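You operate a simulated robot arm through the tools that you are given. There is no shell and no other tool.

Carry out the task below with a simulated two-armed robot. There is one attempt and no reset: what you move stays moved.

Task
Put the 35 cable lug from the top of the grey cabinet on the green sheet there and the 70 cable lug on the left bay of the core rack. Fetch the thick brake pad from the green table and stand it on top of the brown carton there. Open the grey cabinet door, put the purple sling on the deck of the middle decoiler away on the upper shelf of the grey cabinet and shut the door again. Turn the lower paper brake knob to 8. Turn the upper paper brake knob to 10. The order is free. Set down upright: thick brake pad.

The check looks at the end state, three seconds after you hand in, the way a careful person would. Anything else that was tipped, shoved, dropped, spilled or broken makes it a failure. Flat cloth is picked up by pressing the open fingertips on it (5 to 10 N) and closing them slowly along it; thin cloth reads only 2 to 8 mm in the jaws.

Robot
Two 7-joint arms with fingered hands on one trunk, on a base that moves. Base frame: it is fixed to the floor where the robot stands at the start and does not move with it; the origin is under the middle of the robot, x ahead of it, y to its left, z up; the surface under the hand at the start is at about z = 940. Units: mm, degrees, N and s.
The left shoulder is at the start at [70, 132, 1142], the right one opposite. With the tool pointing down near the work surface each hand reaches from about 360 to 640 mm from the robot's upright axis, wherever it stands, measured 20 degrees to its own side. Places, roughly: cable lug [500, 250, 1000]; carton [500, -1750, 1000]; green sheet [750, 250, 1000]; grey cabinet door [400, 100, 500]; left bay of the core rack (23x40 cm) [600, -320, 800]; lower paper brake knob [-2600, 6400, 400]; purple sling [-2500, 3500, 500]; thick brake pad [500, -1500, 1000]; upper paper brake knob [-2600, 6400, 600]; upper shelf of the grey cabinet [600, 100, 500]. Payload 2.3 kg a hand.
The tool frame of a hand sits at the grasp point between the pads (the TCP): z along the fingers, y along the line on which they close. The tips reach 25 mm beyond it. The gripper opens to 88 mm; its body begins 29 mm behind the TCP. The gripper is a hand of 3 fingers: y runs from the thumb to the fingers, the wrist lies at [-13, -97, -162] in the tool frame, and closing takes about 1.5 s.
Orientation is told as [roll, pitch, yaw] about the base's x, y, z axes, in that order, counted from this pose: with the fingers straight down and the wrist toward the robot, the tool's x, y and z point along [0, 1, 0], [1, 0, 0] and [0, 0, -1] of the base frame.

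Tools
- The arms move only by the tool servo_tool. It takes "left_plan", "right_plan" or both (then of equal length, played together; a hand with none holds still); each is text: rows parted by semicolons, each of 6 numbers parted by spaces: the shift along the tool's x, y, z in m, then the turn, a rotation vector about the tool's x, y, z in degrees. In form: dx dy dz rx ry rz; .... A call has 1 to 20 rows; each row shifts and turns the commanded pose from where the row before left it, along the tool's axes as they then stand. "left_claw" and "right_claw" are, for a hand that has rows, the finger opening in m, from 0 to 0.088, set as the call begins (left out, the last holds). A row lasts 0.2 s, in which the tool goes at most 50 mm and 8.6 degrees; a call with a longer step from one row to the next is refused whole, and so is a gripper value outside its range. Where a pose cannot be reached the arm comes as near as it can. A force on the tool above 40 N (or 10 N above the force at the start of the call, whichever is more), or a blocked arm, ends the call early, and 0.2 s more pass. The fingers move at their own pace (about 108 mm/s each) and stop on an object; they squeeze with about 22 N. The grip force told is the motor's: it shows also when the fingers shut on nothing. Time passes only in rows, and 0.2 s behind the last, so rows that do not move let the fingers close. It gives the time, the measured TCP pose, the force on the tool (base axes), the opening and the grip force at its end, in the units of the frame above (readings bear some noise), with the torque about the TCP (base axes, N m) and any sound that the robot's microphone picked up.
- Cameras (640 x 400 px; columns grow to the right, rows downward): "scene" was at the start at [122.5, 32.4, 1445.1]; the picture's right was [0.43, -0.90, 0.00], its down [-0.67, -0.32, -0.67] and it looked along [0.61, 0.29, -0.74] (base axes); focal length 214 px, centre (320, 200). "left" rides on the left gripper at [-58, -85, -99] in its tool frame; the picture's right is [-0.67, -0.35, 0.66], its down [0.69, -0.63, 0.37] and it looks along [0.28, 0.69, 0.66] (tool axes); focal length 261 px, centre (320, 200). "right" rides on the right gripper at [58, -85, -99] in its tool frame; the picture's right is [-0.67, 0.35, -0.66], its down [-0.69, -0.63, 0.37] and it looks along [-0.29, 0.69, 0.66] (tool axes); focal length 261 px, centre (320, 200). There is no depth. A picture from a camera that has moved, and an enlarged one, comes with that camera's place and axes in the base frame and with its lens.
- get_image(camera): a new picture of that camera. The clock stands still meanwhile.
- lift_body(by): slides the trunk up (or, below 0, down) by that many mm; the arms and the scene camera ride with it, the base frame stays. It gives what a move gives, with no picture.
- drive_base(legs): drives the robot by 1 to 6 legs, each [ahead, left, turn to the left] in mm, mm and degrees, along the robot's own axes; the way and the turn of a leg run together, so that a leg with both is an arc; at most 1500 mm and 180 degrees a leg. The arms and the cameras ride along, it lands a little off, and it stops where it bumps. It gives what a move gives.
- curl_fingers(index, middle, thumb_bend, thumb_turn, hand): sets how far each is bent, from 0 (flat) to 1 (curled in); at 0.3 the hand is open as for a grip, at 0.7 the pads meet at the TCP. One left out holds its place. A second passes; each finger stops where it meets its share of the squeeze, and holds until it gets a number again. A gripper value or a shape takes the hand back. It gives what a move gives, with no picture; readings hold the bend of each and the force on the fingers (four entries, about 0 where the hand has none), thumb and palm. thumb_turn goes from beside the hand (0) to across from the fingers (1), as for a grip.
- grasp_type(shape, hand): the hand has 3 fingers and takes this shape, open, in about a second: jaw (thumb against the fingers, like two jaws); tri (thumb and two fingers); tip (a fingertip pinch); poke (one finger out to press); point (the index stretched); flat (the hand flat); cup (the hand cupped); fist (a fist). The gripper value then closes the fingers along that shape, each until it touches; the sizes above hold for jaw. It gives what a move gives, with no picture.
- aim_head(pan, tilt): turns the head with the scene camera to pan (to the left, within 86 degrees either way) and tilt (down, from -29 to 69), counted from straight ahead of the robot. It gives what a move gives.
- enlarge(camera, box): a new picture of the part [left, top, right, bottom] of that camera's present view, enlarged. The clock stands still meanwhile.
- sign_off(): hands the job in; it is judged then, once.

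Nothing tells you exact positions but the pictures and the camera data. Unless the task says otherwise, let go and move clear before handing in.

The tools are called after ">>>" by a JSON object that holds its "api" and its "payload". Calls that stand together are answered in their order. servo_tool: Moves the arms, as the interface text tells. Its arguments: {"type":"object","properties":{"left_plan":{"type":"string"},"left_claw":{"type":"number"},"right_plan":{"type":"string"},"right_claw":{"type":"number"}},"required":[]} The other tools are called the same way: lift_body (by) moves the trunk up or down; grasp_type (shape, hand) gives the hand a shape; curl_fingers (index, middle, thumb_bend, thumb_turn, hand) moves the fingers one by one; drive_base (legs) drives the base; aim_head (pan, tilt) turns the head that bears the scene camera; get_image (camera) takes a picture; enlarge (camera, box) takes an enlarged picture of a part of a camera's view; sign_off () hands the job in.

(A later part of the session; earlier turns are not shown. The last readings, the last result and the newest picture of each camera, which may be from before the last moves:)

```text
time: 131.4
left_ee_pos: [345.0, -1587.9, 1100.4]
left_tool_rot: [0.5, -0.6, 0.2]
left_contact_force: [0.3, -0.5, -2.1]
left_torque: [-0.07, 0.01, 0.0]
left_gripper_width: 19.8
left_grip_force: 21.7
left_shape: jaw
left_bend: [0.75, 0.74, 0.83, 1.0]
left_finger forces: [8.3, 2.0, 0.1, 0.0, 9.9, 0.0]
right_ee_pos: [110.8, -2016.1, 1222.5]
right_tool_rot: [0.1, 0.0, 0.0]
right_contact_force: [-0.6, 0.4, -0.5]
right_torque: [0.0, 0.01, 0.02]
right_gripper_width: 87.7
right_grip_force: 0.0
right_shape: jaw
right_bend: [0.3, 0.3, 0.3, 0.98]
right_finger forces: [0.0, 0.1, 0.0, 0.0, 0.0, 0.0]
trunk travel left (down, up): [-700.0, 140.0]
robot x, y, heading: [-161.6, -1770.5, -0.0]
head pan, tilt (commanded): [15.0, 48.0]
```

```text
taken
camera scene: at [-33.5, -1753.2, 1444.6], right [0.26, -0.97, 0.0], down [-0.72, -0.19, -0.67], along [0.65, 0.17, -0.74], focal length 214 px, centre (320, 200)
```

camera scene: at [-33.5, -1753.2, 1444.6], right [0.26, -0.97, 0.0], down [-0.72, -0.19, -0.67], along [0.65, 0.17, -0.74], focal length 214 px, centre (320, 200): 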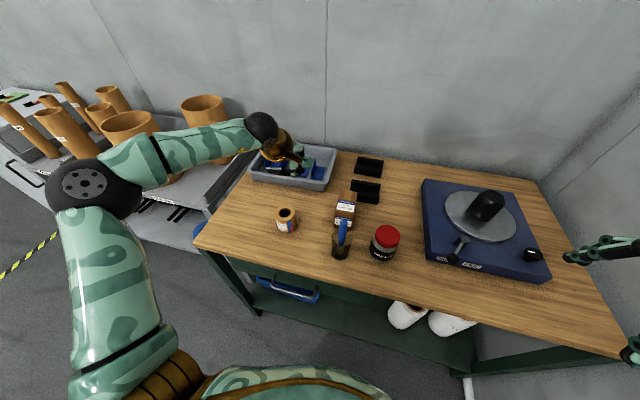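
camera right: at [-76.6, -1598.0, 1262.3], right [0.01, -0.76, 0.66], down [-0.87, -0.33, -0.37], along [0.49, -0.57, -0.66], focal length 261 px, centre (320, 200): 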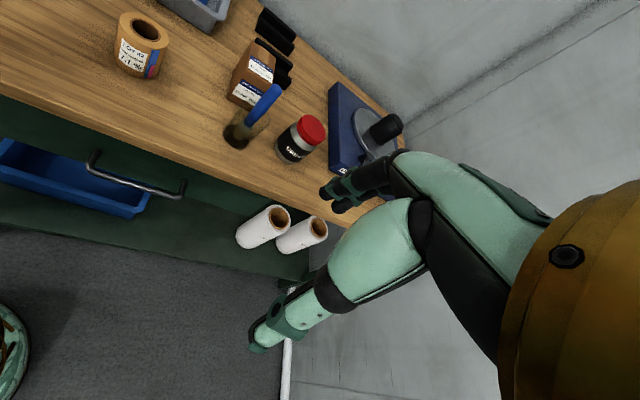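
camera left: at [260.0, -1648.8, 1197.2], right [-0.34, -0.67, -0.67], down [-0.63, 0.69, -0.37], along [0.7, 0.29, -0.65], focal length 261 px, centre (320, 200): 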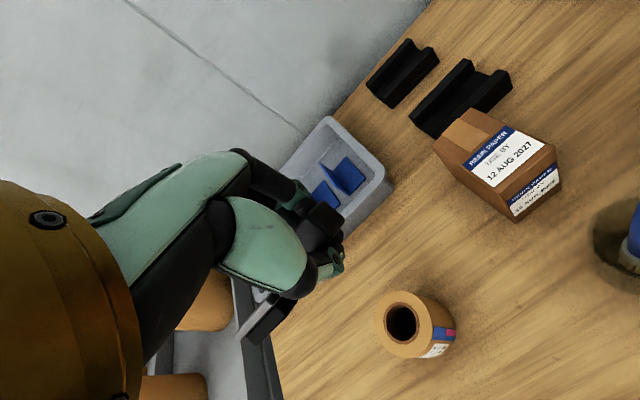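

I now turn the hand about its closing axis so that the pad's grip comes up, in two stages.

>>> {"api": "servo_tool", "payload": {"left_plan": "0 0 0 0 -8 0; 0 0 0 0 -8 0; 0 0 0 0 -8 0; 0 0 0 0 -8 0; 0 0 0 0 -8 0; 0 0 0 0 0 0"}}

>>> {"api": "get_image", "payload": {"camera": "left"}}

>>> {"api": "enlarge", "payload": {"camera": "scene", "box": [160, 80, 400, 270]}}

```text
time: 132.8
left_ee_pos: [345.1, -1588.8, 1099.1]
left_tool_rot: [-39.6, -0.7, 0.2]
left_contact_force: [-0.3, 0.1, -2.2]
left_torque: [-0.04, 0.0, -0.02]
left_gripper_width: 19.8
left_grip_force: 21.6
left_shape: jaw
left_bend: [0.75, 0.74, 0.83, 1.0]
left_finger forces: [8.2, 1.4, 0.1, 0.0, 9.8, 0.0]
right_ee_pos: [110.8, -2015.2, 1221.9]
right_tool_rot: [0.0, 0.0, 0.0]
right_contact_force: [-0.2, 0.5, -0.2]
right_torque: [-0.02, 0.02, 0.0]
right_gripper_width: 87.9
right_grip_force: 0.0
right_shape: jaw
right_bend: [0.3, 0.3, 0.3, 0.98]
right_finger forces: [0.0, 0.1, 0.0, 0.1, 0.0, 0.0]
trunk travel left (down, up): [-700.0, 140.0]
robot x, y, heading: [-162.8, -1772.9, 0.2]
head pan, tilt (commanded): [15.0, 48.0]
```

```text
taken
camera left: at [259.7, -1571.0, 1212.4], right [-0.34, -0.94, -0.08], down [-0.62, 0.29, -0.73], along [0.7, -0.2, -0.68], focal length 261 px, centre (320, 200)
```

left: 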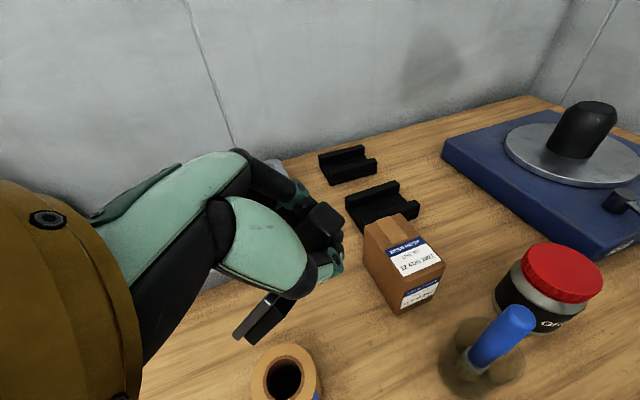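

```text
2.11 times, centred on (280, 175) of scene
camera zoom: at [-33.6, -1752.9, 1444.6], right [0.26, -0.97, 0.0], down [-0.72, -0.19, -0.67], along [0.65, 0.17, -0.74], focal length 452 px, centre (404, 253)
```

zoom: 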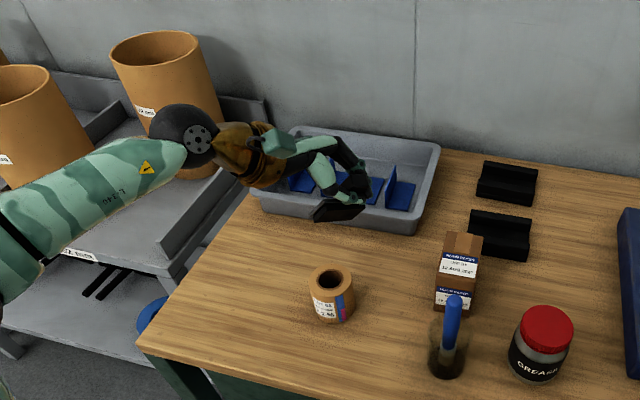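

>>> {"api": "servo_tool", "payload": {"left_plan": "0 0 0 0 -8 0; 0 0 0 0 -8 0; 0 0 0 0 -8 0; 0 0 0 0 0 0"}}

>>> {"api": "enlarge", "payload": {"camera": "left", "box": [200, 150, 420, 360]}}

>>> {"api": "enlarge", "payload": {"camera": "scene", "box": [220, 110, 360, 240]}}

```text
time: 133.8
left_ee_pos: [345.1, -1587.3, 1100.2]
left_tool_rot: [-63.7, -0.7, 0.2]
left_contact_force: [0.2, -0.8, -1.1]
left_torque: [0.01, 0.0, 0.01]
left_gripper_width: 19.8
left_grip_force: 21.5
left_shape: jaw
left_bend: [0.75, 0.74, 0.83, 1.0]
left_finger forces: [8.3, 1.0, 0.1, 0.0, 9.5, 0.0]
right_ee_pos: [110.4, -2015.8, 1221.9]
right_tool_rot: [0.0, 0.0, 0.0]
right_contact_force: [-0.9, 0.2, -0.9]
right_torque: [0.0, 0.01, -0.01]
right_gripper_width: 87.6
right_grip_force: 0.1
right_shape: jaw
right_bend: [0.3, 0.3, 0.3, 0.98]
right_finger forces: [0.0, 0.1, 0.0, 0.0, 0.0, 0.0]
trunk travel left (down, up): [-700.0, 140.0]
robot x, y, heading: [-160.7, -1769.9, 0.2]
head pan, tilt (commanded): [15.0, 48.0]
```

```text
1.90 times, centred on (310, 255) of left
camera zoom: at [259.6, -1526.1, 1194.6], right [-0.35, -0.89, 0.3], down [-0.62, -0.03, -0.78], along [0.7, -0.46, -0.54], focal length 496 px, centre (339, 95)
```

zoom: 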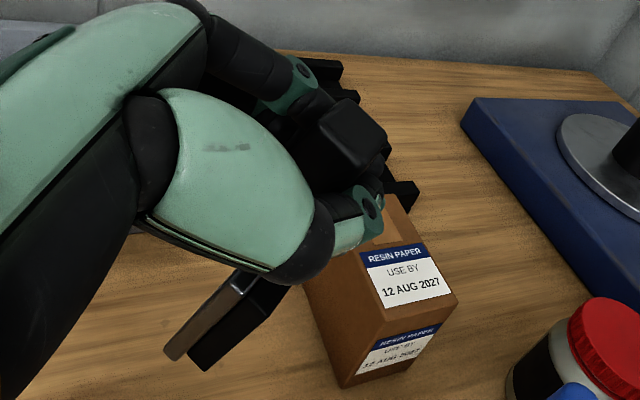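

```text
3.08 times, centred on (290, 175) of scene
camera zoom: at [-33.6, -1752.6, 1444.6], right [0.26, -0.97, 0.0], down [-0.72, -0.19, -0.67], along [0.65, 0.17, -0.74], focal length 660 px, centre (412, 277)
```

zoom: 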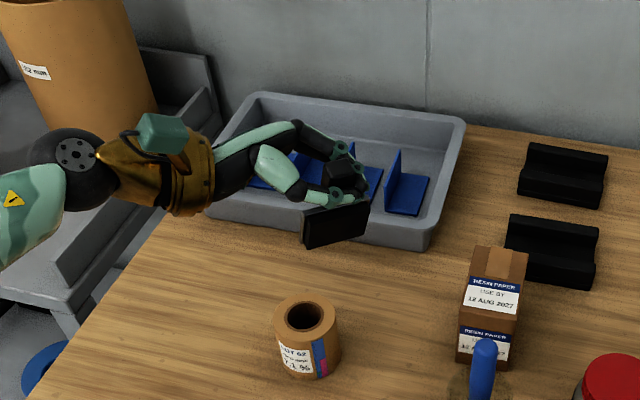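

>>> {"api": "enlarge", "payload": {"camera": "scene", "box": [265, 140, 325, 180]}}

>>> {"api": "enlarge", "payload": {"camera": "left", "box": [220, 180, 360, 350]}}

```text
10.00 times, centred on (295, 160) of scene
camera zoom: at [-33.6, -1752.6, 1444.6], right [0.26, -0.97, 0.0], down [-0.72, -0.19, -0.67], along [0.65, 0.17, -0.74], focal length 2145 px, centre (570, 600)
```

zoom: 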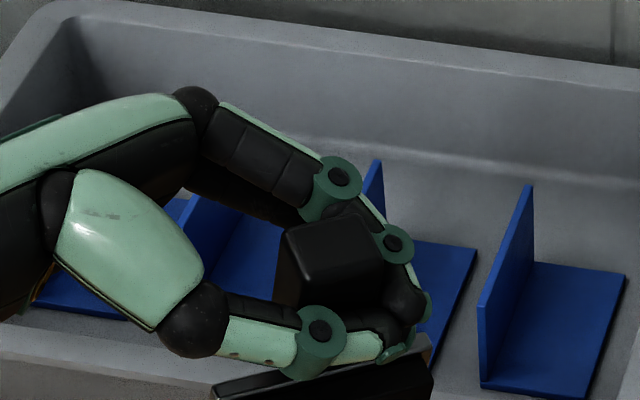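

```text
2.35 times, centred on (290, 265) of left
camera zoom: at [259.6, -1526.1, 1194.6], right [-0.35, -0.89, 0.3], down [-0.62, -0.03, -0.78], along [0.7, -0.46, -0.54], focal length 613 px, centre (391, 47)
```

zoom: 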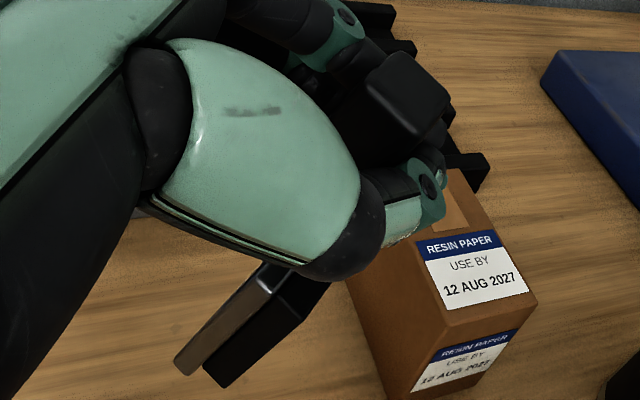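

>>> {"api": "enlarge", "payload": {"camera": "scene", "box": [255, 150, 335, 200]}}

```text
8.00 times, centred on (295, 175) of scene
camera zoom: at [-33.6, -1752.6, 1444.6], right [0.26, -0.97, 0.0], down [-0.72, -0.19, -0.67], along [0.65, 0.17, -0.74], focal length 1716 px, centre (520, 400)
```

zoom: 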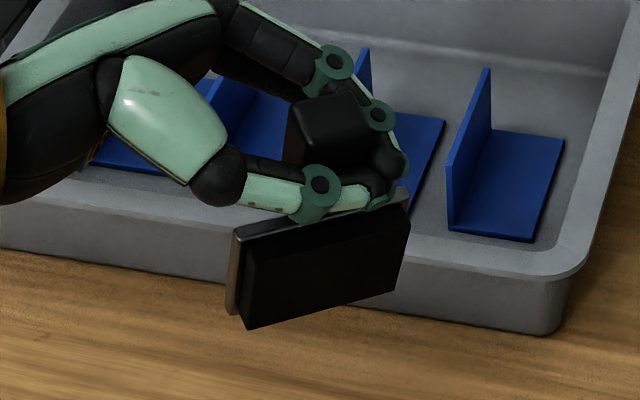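

The pad now hangs almost upright, leaning about 8 degrees and turned in the pinch. I roll the hand 8 degrees more and swing it 20 degrees about the vertical so its foot will fit the carton top, then look again.

>>> {"api": "servo_tool", "payload": {"left_plan": "0 0 0 0 -8 0; -0 0 0 -6.34 0 -2.06; 0 0 0 -6.34 0 -2.06; 0 0 0 -6.34 0 -2.06; 0 0 0 0 0 0"}}

>>> {"api": "enlarge", "payload": {"camera": "scene", "box": [245, 130, 345, 200]}}

>>> {"api": "get_image", "payload": {"camera": "left"}}

```text
time: 135.0
left_ee_pos: [347.3, -1593.9, 1097.7]
left_tool_rot: [-71.6, -0.5, 18.1]
left_contact_force: [0.1, -0.8, -1.9]
left_torque: [0.01, 0.0, 0.01]
left_gripper_width: 19.9
left_grip_force: 22.6
left_shape: jaw
left_bend: [0.75, 0.74, 0.83, 1.0]
left_finger forces: [8.1, 0.9, 0.0, 0.0, 9.3, 0.1]
left hand out of reach, approached as far as the arm can: row 4
right_ee_pos: [110.7, -2015.5, 1222.4]
right_tool_rot: [0.0, 0.0, 0.0]
right_contact_force: [-1.6, 0.8, 0.2]
right_torque: [-0.02, 0.0, -0.05]
right_gripper_width: 87.8
right_grip_force: 0.1
right_shape: jaw
right_bend: [0.3, 0.3, 0.3, 0.98]
right_finger forces: [0.0, 0.1, 0.0, 0.0, 0.0, 0.1]
trunk travel left (down, up): [-700.0, 140.0]
robot x, y, heading: [-160.4, -1770.4, 0.1]
head pan, tilt (commanded): [15.0, 48.0]
```

```text
5.71 times, centred on (295, 165) of scene
camera zoom: at [-33.4, -1752.5, 1444.6], right [0.26, -0.97, 0.0], down [-0.72, -0.19, -0.67], along [0.65, 0.17, -0.74], focal length 1226 px, centre (463, 400)
```

zoom: 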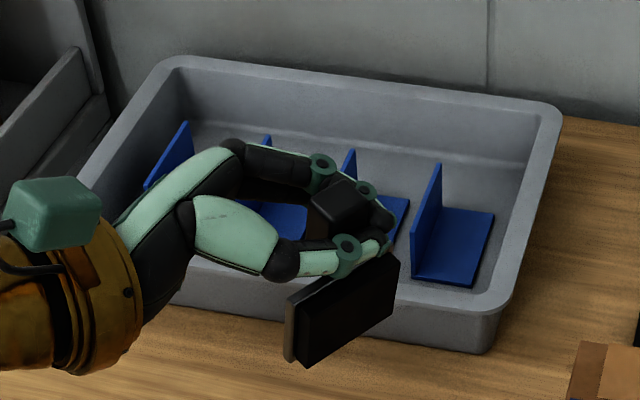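

```text
taken
camera left: at [242.9, -1549.4, 1183.0], right [-0.08, -0.9, 0.43], down [-0.55, -0.32, -0.77], along [0.83, -0.29, -0.47], focal length 261 px, centre (320, 200)
```

left: 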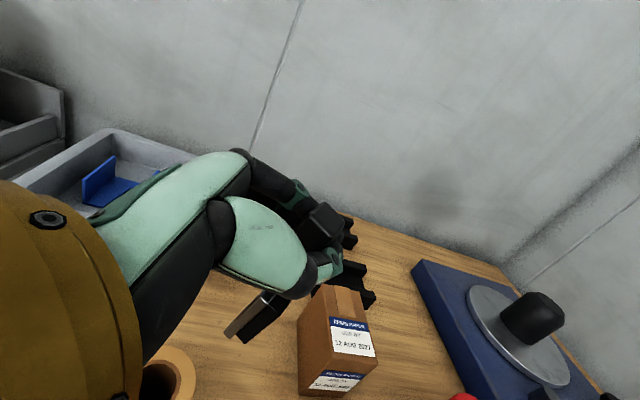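

>>> {"api": "enlarge", "payload": {"camera": "left", "box": [210, 190, 370, 360]}}

>>> {"api": "enlarge", "payload": {"camera": "scene", "box": [275, 150, 325, 195]}}

```text
2.35 times, centred on (290, 275) of left
camera zoom: at [242.9, -1549.4, 1183.0], right [-0.08, -0.9, 0.43], down [-0.55, -0.32, -0.77], along [0.83, -0.29, -0.47], focal length 613 px, centre (391, 24)
```

zoom: 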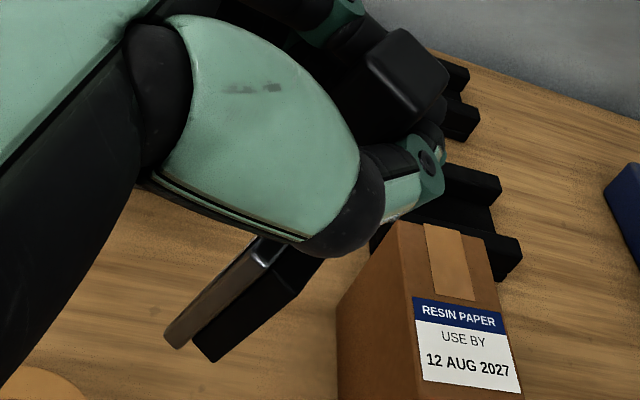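

```text
8.89 times, centred on (300, 172) of scene
camera zoom: at [-33.4, -1752.5, 1444.6], right [0.26, -0.97, 0.0], down [-0.72, -0.19, -0.67], along [0.65, 0.17, -0.74], focal length 1906 px, centre (498, 444)
```

zoom: 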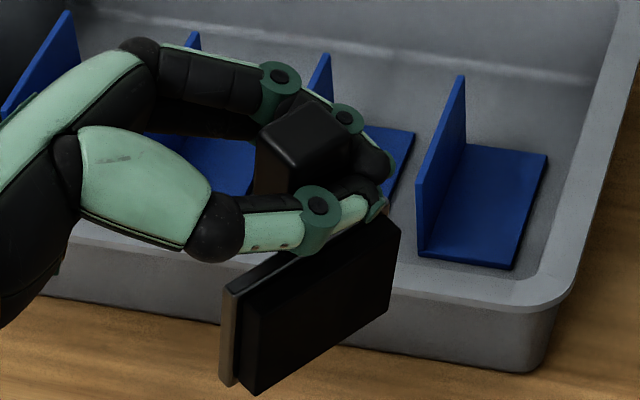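

By triangulation the pad now hangs upright, its foot about 75 mm below the TCP and centred under it. I carry it towards the carton centre (434,-1721), staying high.

>>> {"api": "servo_tool", "payload": {"left_plan": "-0.0057 0.005 0.0171 0 0 0; -0.0057 0.005 0.0171 0 0 0; -0.0057 0.005 0.0171 0 0 0; -0.0057 0.005 0.0171 0 0 0; 0 0 0 0 0 0"}}

>>> {"api": "get_image", "payload": {"camera": "scene"}}

```text
time: 136.2
left_ee_pos: [390.6, -1654.3, 1098.2]
left_tool_rot: [-71.7, -0.7, 20.3]
left_contact_force: [0.8, 0.1, -2.3]
left_torque: [0.02, 0.02, 0.0]
left_gripper_width: 19.3
left_grip_force: 21.4
left_shape: jaw
left_bend: [0.75, 0.74, 0.83, 1.0]
left_finger forces: [7.7, 0.9, 0.0, 0.0, 9.1, 0.0]
right_ee_pos: [109.9, -2014.3, 1222.9]
right_tool_rot: [0.0, 0.0, 0.1]
right_contact_force: [1.0, -0.1, -0.2]
right_torque: [0.0, 0.0, -0.03]
right_gripper_width: 87.8
right_grip_force: 0.0
right_shape: jaw
right_bend: [0.3, 0.3, 0.3, 0.98]
right_finger forces: [0.0, 0.0, 0.0, 0.0, 0.1, 0.0]
trunk travel left (down, up): [-700.0, 140.0]
robot x, y, heading: [-160.5, -1773.9, -0.3]
head pan, tilt (commanded): [15.0, 48.0]
```

```text
taken
camera scene: at [-33.7, -1752.2, 1444.6], right [0.26, -0.97, 0.0], down [-0.72, -0.19, -0.67], along [0.65, 0.17, -0.74], focal length 214 px, centre (320, 200)
```

scene: 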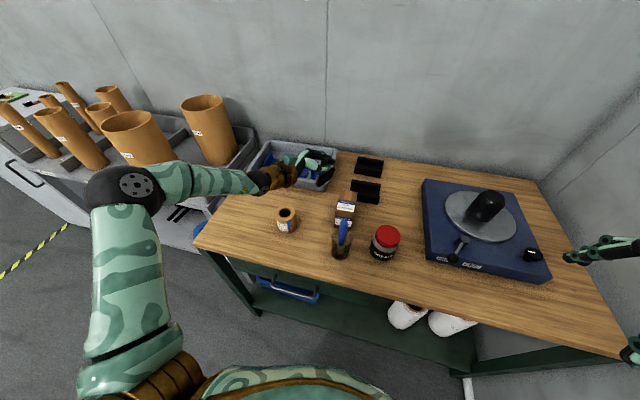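

>>> {"api": "servo_tool", "payload": {"left_plan": "-0.0058 0.0036 0.0177 0 0 0; -0.0058 0.0036 0.0177 0 0 0; -0.0058 0.0036 0.0177 0 0 0; -0.0058 0.0036 0.0177 0 0 0; 0 0 0 0 0 0"}}

>>> {"api": "enlarge", "payload": {"camera": "scene", "box": [260, 120, 420, 270]}}

>>> {"api": "get_image", "payload": {"camera": "left"}}

```text
time: 137.4
left_ee_pos: [429.8, -1718.8, 1097.9]
left_tool_rot: [-71.8, -0.9, 20.2]
left_contact_force: [-1.1, -0.2, -2.6]
left_torque: [0.01, -0.02, 0.0]
left_gripper_width: 19.3
left_grip_force: 22.6
left_shape: jaw
left_bend: [0.75, 0.74, 0.83, 1.0]
left_finger forces: [7.7, 0.7, 0.1, 0.0, 6.7, 0.1]
right_ee_pos: [110.6, -2014.9, 1224.0]
right_tool_rot: [0.0, 0.0, -0.1]
right_contact_force: [0.1, -0.2, -0.4]
right_torque: [-0.02, 0.01, -0.01]
right_gripper_width: 87.7
right_grip_force: 0.1
right_shape: jaw
right_bend: [0.3, 0.3, 0.3, 0.98]
right_finger forces: [0.0, 0.0, 0.0, 0.0, 0.0, 0.0]
trunk travel left (down, up): [-700.0, 140.0]
robot x, y, heading: [-159.1, -1771.8, 0.1]
head pan, tilt (commanded): [15.0, 48.0]
```

```text
2.67 times, centred on (340, 195) of scene
camera zoom: at [-33.6, -1752.5, 1444.6], right [0.26, -0.97, 0.0], down [-0.72, -0.19, -0.67], along [0.65, 0.17, -0.74], focal length 572 px, centre (267, 213)
```

zoom: 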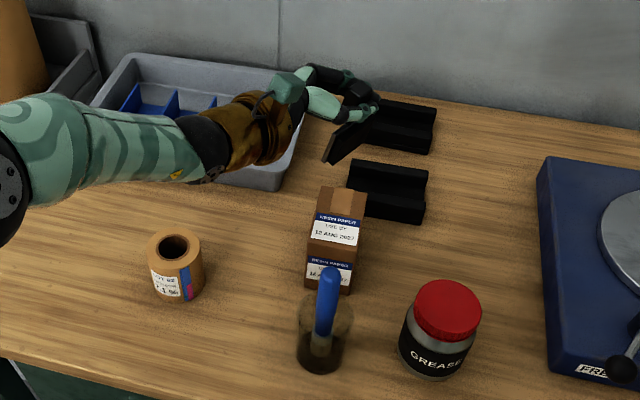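

```text
taken
camera left: at [323.8, -1678.7, 1182.8], right [-0.05, -0.9, 0.43], down [-0.53, -0.34, -0.77], along [0.84, -0.26, -0.47], focal length 261 px, centre (320, 200)
```

left: 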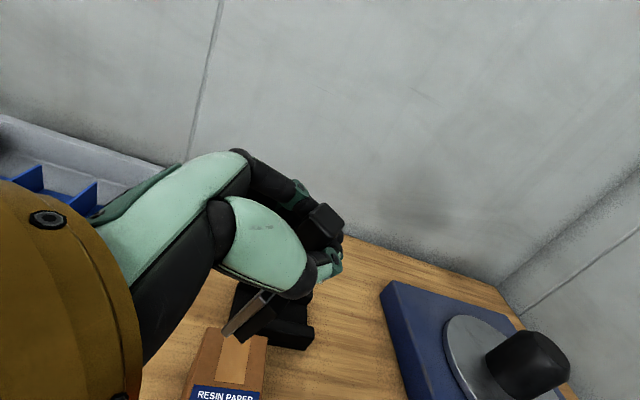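

The pad is over the carton centre. I lower everything vertically with the trunk by 80 mm, leaving some 15-20 mm to the carton top.

>>> {"api": "lift_body", "payload": {"by": -80}}

>>> {"api": "enlarge", "payload": {"camera": "scene", "box": [290, 110, 410, 230]}}

>>> {"api": "get_image", "payload": {"camera": "left"}}

```text
time: 138.6
left_ee_pos: [429.8, -1720.2, 1018.0]
left_tool_rot: [-71.8, -0.8, 20.2]
left_contact_force: [0.2, 0.3, -2.0]
left_torque: [-0.02, 0.0, -0.01]
left_gripper_width: 19.6
left_grip_force: 22.1
left_shape: jaw
left_bend: [0.75, 0.74, 0.83, 1.0]
left_finger forces: [7.5, 0.5, 0.1, 0.0, 6.7, 0.0]
right_ee_pos: [111.4, -2016.1, 1143.3]
right_tool_rot: [0.1, 0.0, -0.1]
right_contact_force: [-0.2, 0.0, 0.2]
right_torque: [0.03, -0.01, -0.02]
right_gripper_width: 87.7
right_grip_force: 0.1
right_shape: jaw
right_bend: [0.3, 0.3, 0.3, 0.98]
right_finger forces: [0.1, 0.0, 0.0, 0.1, 0.0, 0.0]
trunk travel left (down, up): [-620.0, 220.0]
robot x, y, heading: [-163.1, -1771.9, -0.1]
head pan, tilt (commanded): [15.0, 48.0]
```

```text
3.33 times, centred on (350, 170) of scene
camera zoom: at [-33.6, -1752.8, 1364.6], right [0.26, -0.97, 0.0], down [-0.72, -0.19, -0.67], along [0.65, 0.17, -0.74], focal length 715 px, centre (220, 300)
```

zoom: 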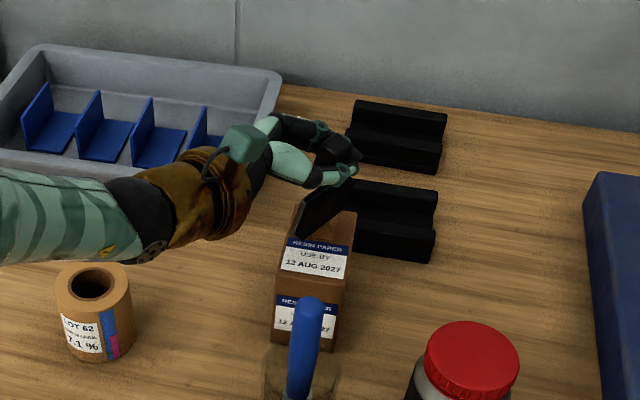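

```text
taken
camera left: at [323.7, -1678.8, 1102.8], right [-0.05, -0.9, 0.43], down [-0.53, -0.34, -0.77], along [0.84, -0.26, -0.47], focal length 261 px, centre (320, 200)
```

left: 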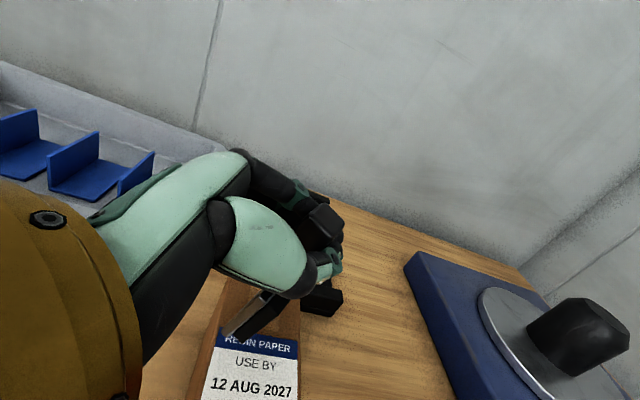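

>>> {"api": "enlarge", "payload": {"camera": "left", "box": [180, 220, 380, 390]}}

>>> {"api": "enlarge", "payload": {"camera": "scene", "box": [325, 130, 385, 175]}}

```text
2.35 times, centred on (280, 305) of left
camera zoom: at [323.7, -1678.8, 1102.8], right [-0.05, -0.9, 0.43], down [-0.53, -0.34, -0.77], along [0.84, -0.26, -0.47], focal length 613 px, centre (414, -47)
```

zoom: 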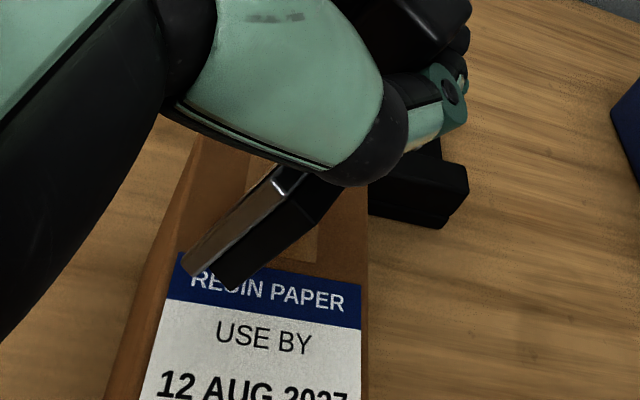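

```text
8.89 times, centred on (355, 152) of scene
camera zoom: at [-33.6, -1752.8, 1364.6], right [0.26, -0.97, 0.0], down [-0.72, -0.19, -0.67], along [0.65, 0.17, -0.74], focal length 1906 px, centre (9, 622)
```

zoom: 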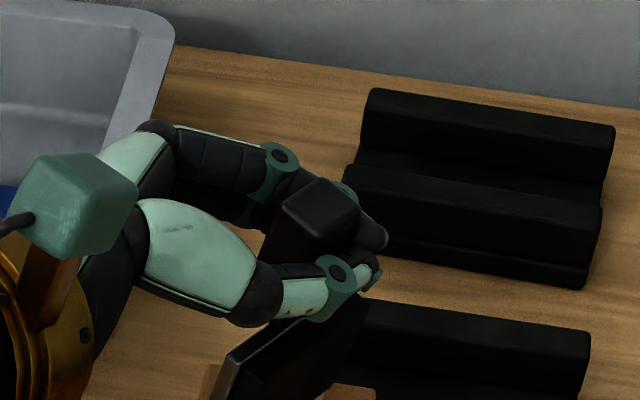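

The foot will land inside the carton top by about 8 mm on each side. I lower in small steps watching the force.

>>> {"api": "servo_tool", "payload": {"left_plan": "0.0038 0 0.00126 0 0 0; 0.0038 0 0.00126 0 0 0; 0 0 0 0 0 0"}}

>>> {"api": "servo_tool", "payload": {"left_plan": "0.0028 0 0.00094 0 0 0; 0 0 0 0 0 0"}}

```text
time: 139.4
left_ee_pos: [429.6, -1719.0, 1010.3]
left_tool_rot: [-71.6, -0.8, 20.2]
left_contact_force: [0.4, 0.3, -1.8]
left_torque: [-0.02, -0.02, 0.01]
left_gripper_width: 19.7
left_grip_force: 21.5
left_shape: jaw
left_bend: [0.75, 0.74, 0.83, 1.0]
left_finger forces: [7.6, 0.6, 0.1, 0.1, 6.7, 0.0]
right_ee_pos: [110.4, -2015.2, 1142.6]
right_tool_rot: [-0.1, -0.1, 0.0]
right_contact_force: [-0.3, -0.1, 0.4]
right_torque: [0.01, -0.01, 0.02]
right_gripper_width: 87.9
right_grip_force: 0.1
right_shape: jaw
right_bend: [0.3, 0.3, 0.3, 0.98]
right_finger forces: [0.0, 0.1, 0.0, 0.0, 0.0, 0.0]
trunk travel left (down, up): [-620.0, 220.0]
robot x, y, heading: [-160.8, -1766.8, -0.1]
head pan, tilt (commanded): [15.0, 48.0]
```

```text
time: 140.0
left_ee_pos: [429.1, -1719.2, 1008.6]
left_tool_rot: [-71.9, -0.9, 20.2]
left_contact_force: [0.0, 0.1, 2.2]
left_torque: [-0.06, -0.05, -0.01]
left_gripper_width: 19.4
left_grip_force: 22.1
left_shape: jaw
left_bend: [0.75, 0.74, 0.83, 1.0]
left_finger forces: [7.9, 0.8, 0.1, 0.0, 6.5, 0.0]
right_ee_pos: [107.9, -2016.4, 1143.6]
right_tool_rot: [0.1, 0.0, 0.1]
right_contact_force: [0.4, 0.1, -0.3]
right_torque: [0.03, -0.01, 0.0]
right_gripper_width: 87.9
right_grip_force: 0.1
right_shape: jaw
right_bend: [0.3, 0.3, 0.3, 0.98]
right_finger forces: [0.0, 0.1, 0.1, 0.0, 0.0, 0.0]
trunk travel left (down, up): [-620.0, 220.0]
robot x, y, heading: [-159.2, -1772.2, -0.2]
head pan, tilt (commanded): [15.0, 48.0]
```

Contact has begun. I press a little further so the foot sits flat, then check.

>>> {"api": "servo_tool", "payload": {"left_plan": "0.0014 0 0.00047 0 0 0; 0 0 0 0 0 0"}}

>>> {"api": "enlarge", "payload": {"camera": "left", "box": [180, 220, 380, 390]}}

>>> {"api": "enlarge", "payload": {"camera": "scene", "box": [320, 130, 390, 190]}}

```text
time: 140.6
left_ee_pos: [428.9, -1719.7, 1008.0]
left_tool_rot: [-71.8, -1.0, 20.2]
left_contact_force: [0.8, -0.7, 6.0]
left_torque: [0.05, -0.07, 0.0]
left_gripper_width: 19.5
left_grip_force: 22.3
left_shape: jaw
left_bend: [0.75, 0.74, 0.83, 1.0]
left_finger forces: [8.7, 1.0, 0.0, 0.1, 6.5, 0.0]
right_ee_pos: [108.1, -2015.8, 1143.7]
right_tool_rot: [-0.1, -0.1, 0.0]
right_contact_force: [0.4, -0.4, -0.2]
right_torque: [0.01, -0.03, -0.02]
right_gripper_width: 87.7
right_grip_force: 0.0
right_shape: jaw
right_bend: [0.3, 0.3, 0.3, 0.98]
right_finger forces: [0.0, 0.0, 0.0, 0.1, 0.0, 0.1]
trunk travel left (down, up): [-620.0, 220.0]
robot x, y, heading: [-160.8, -1767.1, 0.1]
head pan, tilt (commanded): [15.0, 48.0]
```

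```text
2.35 times, centred on (280, 305) of left
camera zoom: at [322.2, -1679.3, 1091.6], right [-0.05, -0.9, 0.43], down [-0.53, -0.34, -0.78], along [0.85, -0.26, -0.47], focal length 613 px, centre (414, -47)
```

zoom: 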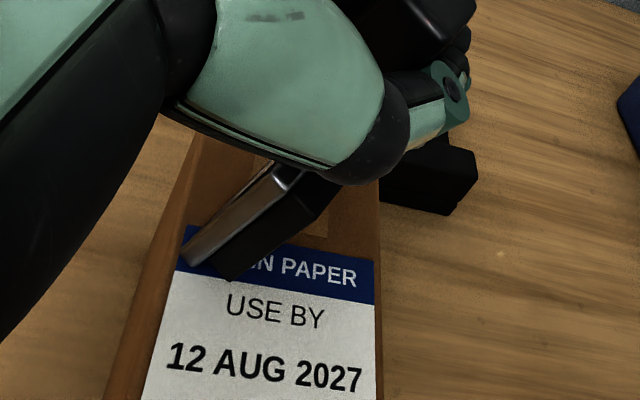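

```text
6.67 times, centred on (355, 160) of scene
camera zoom: at [-35.6, -1753.7, 1364.9], right [0.26, -0.97, 0.0], down [-0.72, -0.19, -0.67], along [0.65, 0.17, -0.74], focal length 1430 px, centre (87, 467)
```

zoom: 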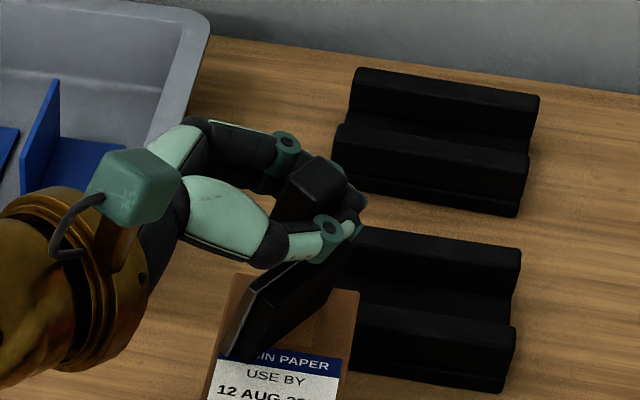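

>>> {"api": "enlarge", "payload": {"camera": "scene", "box": [335, 155, 375, 185]}}

>>> {"api": "enlarge", "payload": {"camera": "left", "box": [220, 260, 320, 350]}}

```text
13.33 times, centred on (355, 170) of scene
camera zoom: at [-35.6, -1753.7, 1364.9], right [0.26, -0.97, 0.0], down [-0.72, -0.19, -0.67], along [0.65, 0.17, -0.74], focal length 2860 px, centre (-147, 600)
```

zoom: 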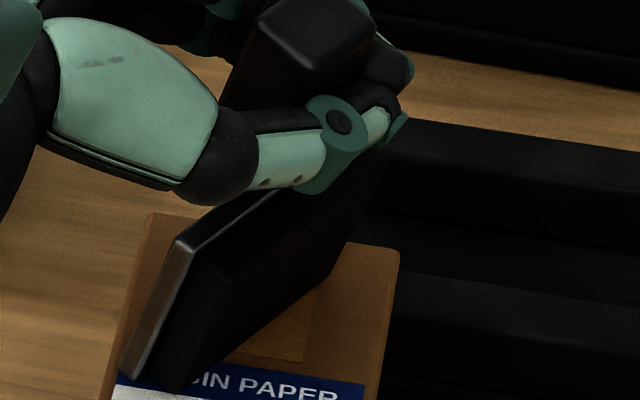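

```text
4.44 times, centred on (270, 305) of left
camera zoom: at [322.2, -1679.3, 1091.6], right [-0.05, -0.9, 0.43], down [-0.53, -0.34, -0.78], along [0.85, -0.26, -0.47], focal length 1158 px, centre (542, -267)
```

zoom: 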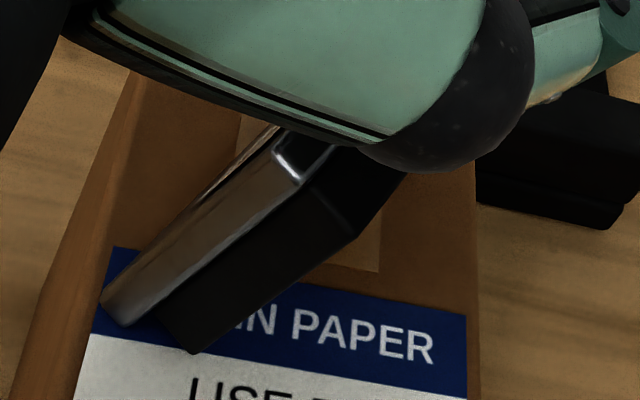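

Both cameras show the pad still leaning about 13 degrees toward its friction side. I lift it a few millimetres and turn the hand about the pad's long axis, keeping the foot in place.

>>> {"api": "servo_tool", "payload": {"left_plan": "-0.0047 0 -0.0016 0 0 0; 0.0014 0.0088 -0.0041 1.83 -2.9 -5.5; 0.0014 0.0088 -0.0041 1.83 -2.9 -5.5; 0 0 0 0 0 0"}}

>>> {"api": "enlarge", "payload": {"camera": "scene", "box": [335, 150, 375, 180]}}

>>> {"api": "enlarge", "payload": {"camera": "left", "box": [220, 250, 320, 340]}}

```text
time: 141.6
left_ee_pos: [443.2, -1705.4, 1010.4]
left_tool_rot: [-77.6, 10.7, 19.6]
left_contact_force: [-1.0, -0.6, -0.2]
left_torque: [-0.04, -0.06, -0.01]
left_gripper_width: 19.2
left_grip_force: 22.6
left_shape: jaw
left_bend: [0.75, 0.74, 0.83, 1.0]
left_finger forces: [6.6, 0.6, 0.0, 0.0, 5.6, 0.1]
right_ee_pos: [108.7, -2015.7, 1143.9]
right_tool_rot: [0.0, 0.0, 0.0]
right_contact_force: [0.4, -0.5, -0.2]
right_torque: [0.01, 0.01, 0.01]
right_gripper_width: 87.6
right_grip_force: 0.0
right_shape: jaw
right_bend: [0.3, 0.3, 0.3, 0.98]
right_finger forces: [0.0, 0.0, 0.1, 0.0, 0.0, 0.0]
trunk travel left (down, up): [-620.0, 220.0]
robot x, y, heading: [-156.9, -1772.2, -0.3]
head pan, tilt (commanded): [15.0, 48.0]
```

```text
13.33 times, centred on (355, 165) of scene
camera zoom: at [-34.6, -1753.1, 1364.7], right [0.26, -0.97, 0.0], down [-0.72, -0.19, -0.67], along [0.65, 0.17, -0.74], focal length 2860 px, centre (-147, 667)
```

zoom: 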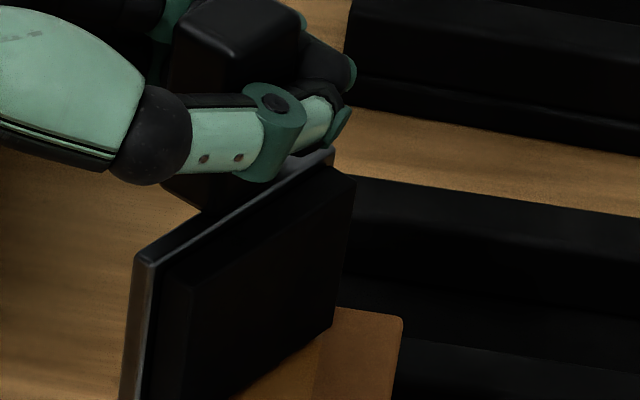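

```text
4.44 times, centred on (270, 295) of left
camera zoom: at [350.6, -1649.8, 1102.2], right [0.03, -0.82, 0.57], down [-0.64, -0.45, -0.62], along [0.77, -0.35, -0.54], focal length 1158 px, centre (542, -222)
```

zoom: 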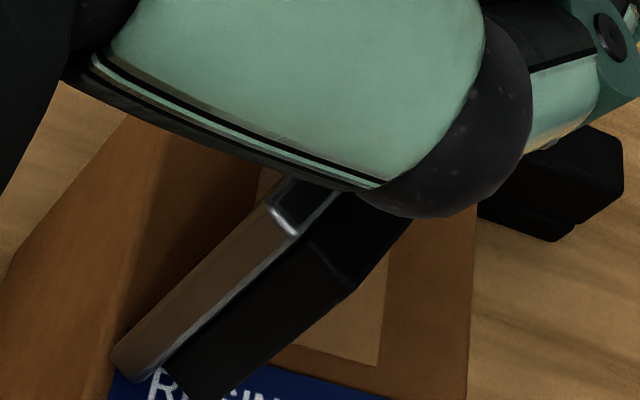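

The pad is now upright within a few degrees and its foot lies within the carton's top. I lower it the last bit and check the force.

>>> {"api": "servo_tool", "payload": {"left_plan": "0.0019 0.0004 0.0004 0 0 0; 0 0 0 0 0 0"}}

>>> {"api": "enlarge", "payload": {"camera": "scene", "box": [330, 150, 380, 195]}}

```text
time: 142.2
left_ee_pos: [442.5, -1704.7, 1009.2]
left_tool_rot: [-77.6, 10.7, 19.6]
left_contact_force: [-1.3, 1.6, 2.1]
left_torque: [0.0, -0.03, 0.02]
left_gripper_width: 19.0
left_grip_force: 22.0
left_shape: jaw
left_bend: [0.75, 0.74, 0.83, 1.0]
left_finger forces: [5.6, 0.5, 0.1, 0.0, 5.4, 0.0]
right_ee_pos: [109.6, -2014.8, 1143.0]
right_tool_rot: [0.1, -0.2, 0.1]
right_contact_force: [0.1, -0.1, -0.4]
right_torque: [0.01, 0.0, 0.0]
right_gripper_width: 87.5
right_grip_force: 0.0
right_shape: jaw
right_bend: [0.3, 0.3, 0.3, 0.98]
right_finger forces: [0.1, 0.1, 0.1, 0.0, 0.0, 0.0]
trunk travel left (down, up): [-620.0, 220.0]
robot x, y, heading: [-161.8, -1771.6, -0.2]
head pan, tilt (commanded): [15.0, 48.0]
```

```text
8.89 times, centred on (355, 172) of scene
camera zoom: at [-35.5, -1752.6, 1364.8], right [0.26, -0.97, 0.0], down [-0.72, -0.19, -0.67], along [0.65, 0.17, -0.74], focal length 1906 px, centre (9, 444)
```

zoom: 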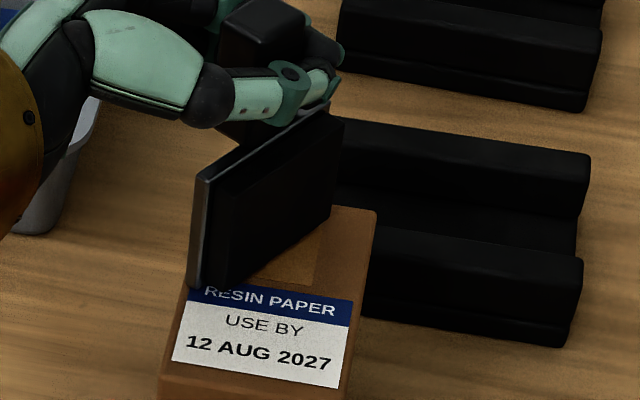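

The pad stands at the carton's left edge; I lift it slightly, shift it 7 mm towards -y for a safe margin, and set it down again.

>>> {"api": "servo_tool", "payload": {"left_plan": "-0.0038 -0.0007 -0.0008 0 0 0; -0.001 -0.0023 0.0065 0 0 0; 0 0 0 0 0 0; 0.0029 0.0006 0.0006 0 0 0; 0 0 0 0 0 0"}}

>>> {"api": "enlarge", "payload": {"camera": "scene", "box": [330, 150, 380, 195]}}

```text
time: 143.4
left_ee_pos: [442.2, -1713.8, 1009.6]
left_tool_rot: [-77.7, 10.6, 19.7]
left_contact_force: [-0.3, 0.1, 0.6]
left_torque: [-0.02, -0.07, 0.04]
left_gripper_width: 18.7
left_grip_force: 22.2
left_shape: jaw
left_bend: [0.75, 0.74, 0.83, 1.0]
left_finger forces: [5.9, 0.3, 0.0, 0.0, 5.0, 0.1]
right_ee_pos: [110.5, -2014.0, 1145.1]
right_tool_rot: [0.0, 0.0, 0.0]
right_contact_force: [0.2, -0.6, 0.4]
right_torque: [0.01, -0.02, -0.02]
right_gripper_width: 87.9
right_grip_force: 0.1
right_shape: jaw
right_bend: [0.3, 0.3, 0.3, 0.98]
right_finger forces: [0.1, 0.0, 0.1, 0.0, 0.1, 0.1]
trunk travel left (down, up): [-620.0, 220.0]
robot x, y, heading: [-160.8, -1771.1, -0.3]
head pan, tilt (commanded): [15.0, 48.0]
```

```text
8.89 times, centred on (355, 172) of scene
camera zoom: at [-34.6, -1752.7, 1364.7], right [0.26, -0.97, 0.0], down [-0.72, -0.19, -0.67], along [0.65, 0.17, -0.74], focal length 1906 px, centre (9, 444)
```

zoom: 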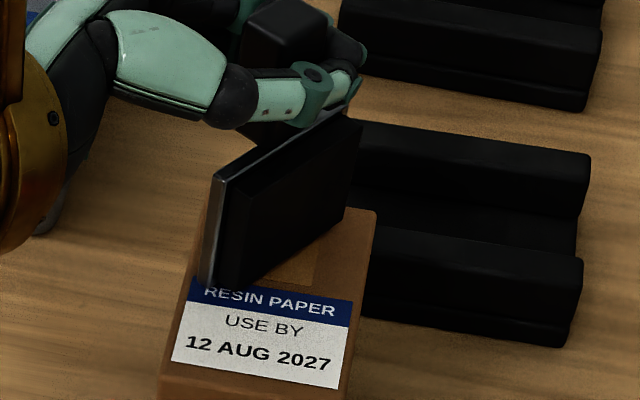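

The pad is upright with light contact. I release in small opening steps so it isn't dragged.

>>> {"api": "servo_tool", "payload": {"left_plan": "0 0 0 0 0 0; 0 0 0 0 0 0", "left_claw": 0.022}}

>>> {"api": "enlarge", "payload": {"camera": "scene", "box": [330, 150, 380, 195]}}

```text
time: 144.0
left_ee_pos: [442.5, -1711.6, 1011.3]
left_tool_rot: [-77.7, 10.6, 19.6]
left_contact_force: [-0.4, 0.4, -0.5]
left_torque: [-0.05, -0.01, 0.01]
left_gripper_width: 21.9
left_grip_force: 0.1
left_shape: jaw
left_bend: [0.74, 0.56, 0.74, 1.0]
left_finger forces: [0.0, 0.0, 0.0, 0.0, 0.1, 0.1]
right_ee_pos: [109.5, -2015.4, 1143.0]
right_tool_rot: [-0.1, 0.0, -0.1]
right_contact_force: [0.0, -0.1, -0.8]
right_torque: [-0.02, 0.0, 0.01]
right_gripper_width: 87.5
right_grip_force: 0.0
right_shape: jaw
right_bend: [0.3, 0.3, 0.3, 0.98]
right_finger forces: [0.0, 0.1, 0.0, 0.0, 0.0, 0.1]
trunk travel left (down, up): [-620.0, 220.0]
robot x, y, heading: [-160.6, -1772.7, -0.1]
head pan, tilt (commanded): [15.0, 48.0]
```

```text
8.89 times, centred on (355, 172) of scene
camera zoom: at [-34.1, -1753.0, 1364.6], right [0.26, -0.97, 0.0], down [-0.72, -0.19, -0.67], along [0.65, 0.17, -0.74], focal length 1906 px, centre (9, 444)
```

zoom: 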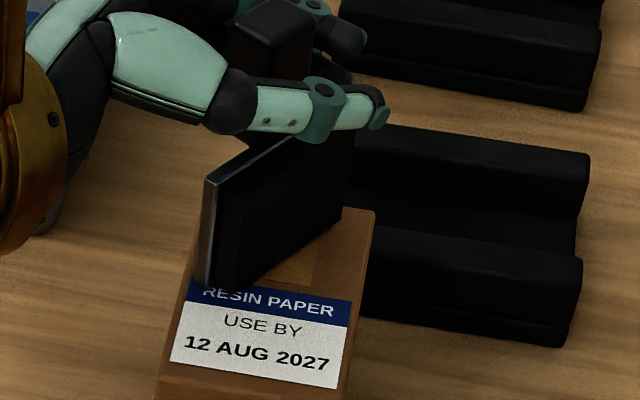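

The pad stands freely upright on the carton. I open further and draw the hand back along its own axis.

>>> {"api": "servo_tool", "payload": {"left_plan": "0 0 0 0 0 0; 0 0 0 0 0 0; 0 0 0 0 0 0", "left_claw": 0.05}}

>>> {"api": "enlarge", "payload": {"camera": "scene", "box": [320, 140, 390, 195]}}

>>> {"api": "enlarge", "payload": {"camera": "left", "box": [220, 180, 400, 340]}}

```text
time: 144.8
left_ee_pos: [442.2, -1712.1, 1009.8]
left_tool_rot: [-77.6, 10.7, 19.7]
left_contact_force: [-0.1, -0.1, 0.2]
left_torque: [0.01, 0.02, -0.02]
left_gripper_width: 49.5
left_grip_force: 0.0
left_shape: jaw
left_bend: [0.74, 0.42, 0.66, 1.0]
left_finger forces: [0.1, 0.1, 0.0, 0.0, 0.0, 0.1]
right_ee_pos: [110.2, -2016.2, 1143.1]
right_tool_rot: [0.0, 0.0, 0.0]
right_contact_force: [-0.2, -0.4, 0.0]
right_torque: [-0.03, 0.02, -0.02]
right_gripper_width: 87.5
right_grip_force: 0.0
right_shape: jaw
right_bend: [0.3, 0.3, 0.3, 0.98]
right_finger forces: [0.0, 0.0, 0.0, 0.0, 0.1, 0.1]
trunk travel left (down, up): [-620.0, 220.0]
robot x, y, heading: [-159.7, -1773.6, -0.1]
head pan, tilt (commanded): [15.0, 48.0]
```

```text
7.27 times, centred on (355, 168) of scene
camera zoom: at [-34.1, -1752.9, 1364.6], right [0.26, -0.97, 0.0], down [-0.72, -0.19, -0.67], along [0.65, 0.17, -0.74], focal length 1560 px, centre (66, 436)
```

zoom: 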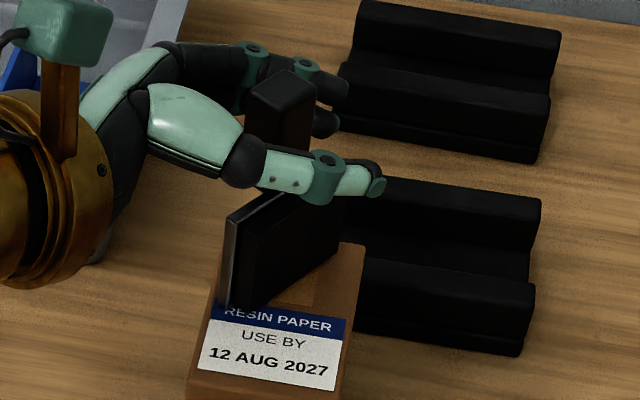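

```text
2.50 times, centred on (310, 260) of left
camera zoom: at [350.3, -1656.7, 1101.3], right [0.03, -0.82, 0.57], down [-0.64, -0.45, -0.62], along [0.76, -0.35, -0.54], focal length 652 px, centre (345, 50)
```

zoom: 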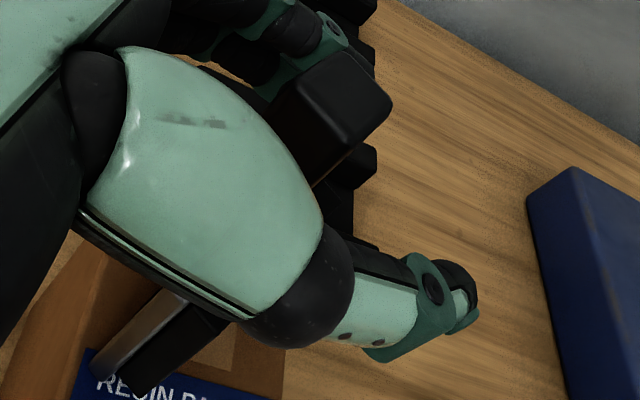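

>>> {"api": "servo_tool", "payload": {"left_plan": "0 0 0 0 0 0; 0 0 0 0 0 0; 0 0 0 0 0 0; 0 0 0 0 0 0", "left_claw": 0.088}}

>>> {"api": "enlarge", "payload": {"camera": "scene", "box": [320, 140, 390, 195]}}

```text
time: 145.8
left_ee_pos: [442.5, -1712.5, 1010.1]
left_tool_rot: [-77.7, 10.6, 19.6]
left_contact_force: [-0.3, -0.3, -0.3]
left_torque: [0.02, 0.03, 0.0]
left_gripper_width: 87.7
left_grip_force: 0.1
left_shape: jaw
left_bend: [0.3, 0.3, 0.3, 0.98]
left_finger forces: [0.0, 0.0, 0.1, 0.0, 0.1, 0.0]
right_ee_pos: [109.4, -2015.6, 1142.7]
right_tool_rot: [0.1, -0.1, 0.1]
right_contact_force: [-0.3, 0.8, 0.4]
right_torque: [0.01, -0.01, -0.01]
right_gripper_width: 88.0
right_grip_force: 0.0
right_shape: jaw
right_bend: [0.3, 0.3, 0.3, 0.98]
right_finger forces: [0.0, 0.0, 0.0, 0.0, 0.0, 0.0]
trunk travel left (down, up): [-620.0, 220.0]
robot x, y, heading: [-162.3, -1771.2, 0.1]
head pan, tilt (commanded): [15.0, 48.0]
```

```text
7.27 times, centred on (355, 168) of scene
camera zoom: at [-34.1, -1752.9, 1364.6], right [0.26, -0.97, 0.0], down [-0.72, -0.19, -0.67], along [0.65, 0.17, -0.74], focal length 1560 px, centre (66, 436)
```

zoom: 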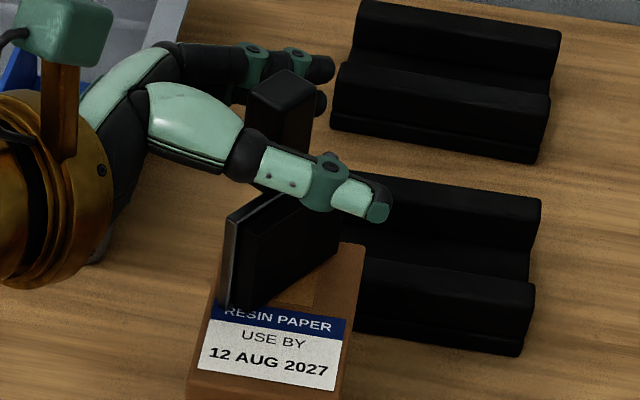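

>>> {"api": "servo_tool", "payload": {"left_plan": "0 0 -0.01 0 0 0; 0 0 -0.01 0 0 0; 0 0 -0.015 0 0 0; 0 0 -0.015 0 0 0; 0 0 -0.02 0 0 0; 0 0 -0.02 0 0 0; 0 0 -0.02 0 0 0; 0 0 0 0 0 0"}}

>>> {"api": "enlarge", "payload": {"camera": "scene", "box": [300, 130, 400, 210]}}

```text
time: 147.6
left_ee_pos: [411.3, -1610.0, 1033.2]
left_tool_rot: [-77.6, 10.7, 19.6]
left_contact_force: [-0.7, -1.2, -0.1]
left_torque: [0.01, 0.0, 0.03]
left_gripper_width: 87.7
left_grip_force: 0.0
left_shape: jaw
left_bend: [0.3, 0.3, 0.3, 0.98]
left_finger forces: [0.0, 0.0, 0.0, 0.1, 0.0, 0.0]
right_ee_pos: [110.2, -2014.5, 1143.4]
right_tool_rot: [0.0, 0.0, 0.0]
right_contact_force: [-0.2, -0.1, -0.7]
right_torque: [-0.02, 0.01, 0.0]
right_gripper_width: 87.6
right_grip_force: 0.1
right_shape: jaw
right_bend: [0.3, 0.3, 0.3, 0.98]
right_finger forces: [0.0, 0.0, 0.1, 0.1, 0.0, 0.0]
trunk travel left (down, up): [-620.0, 220.0]
robot x, y, heading: [-159.1, -1768.7, -0.1]
head pan, tilt (commanded): [15.0, 48.0]
```

```text
5.00 times, centred on (350, 170) of scene
camera zoom: at [-34.0, -1753.1, 1364.6], right [0.26, -0.97, 0.0], down [-0.72, -0.19, -0.67], along [0.65, 0.17, -0.74], focal length 1072 px, centre (170, 350)
```

zoom: 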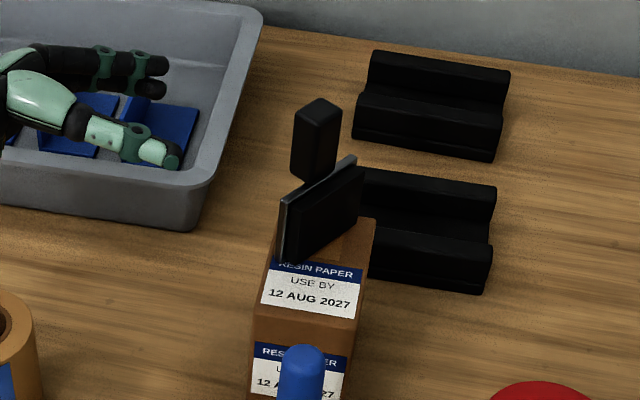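

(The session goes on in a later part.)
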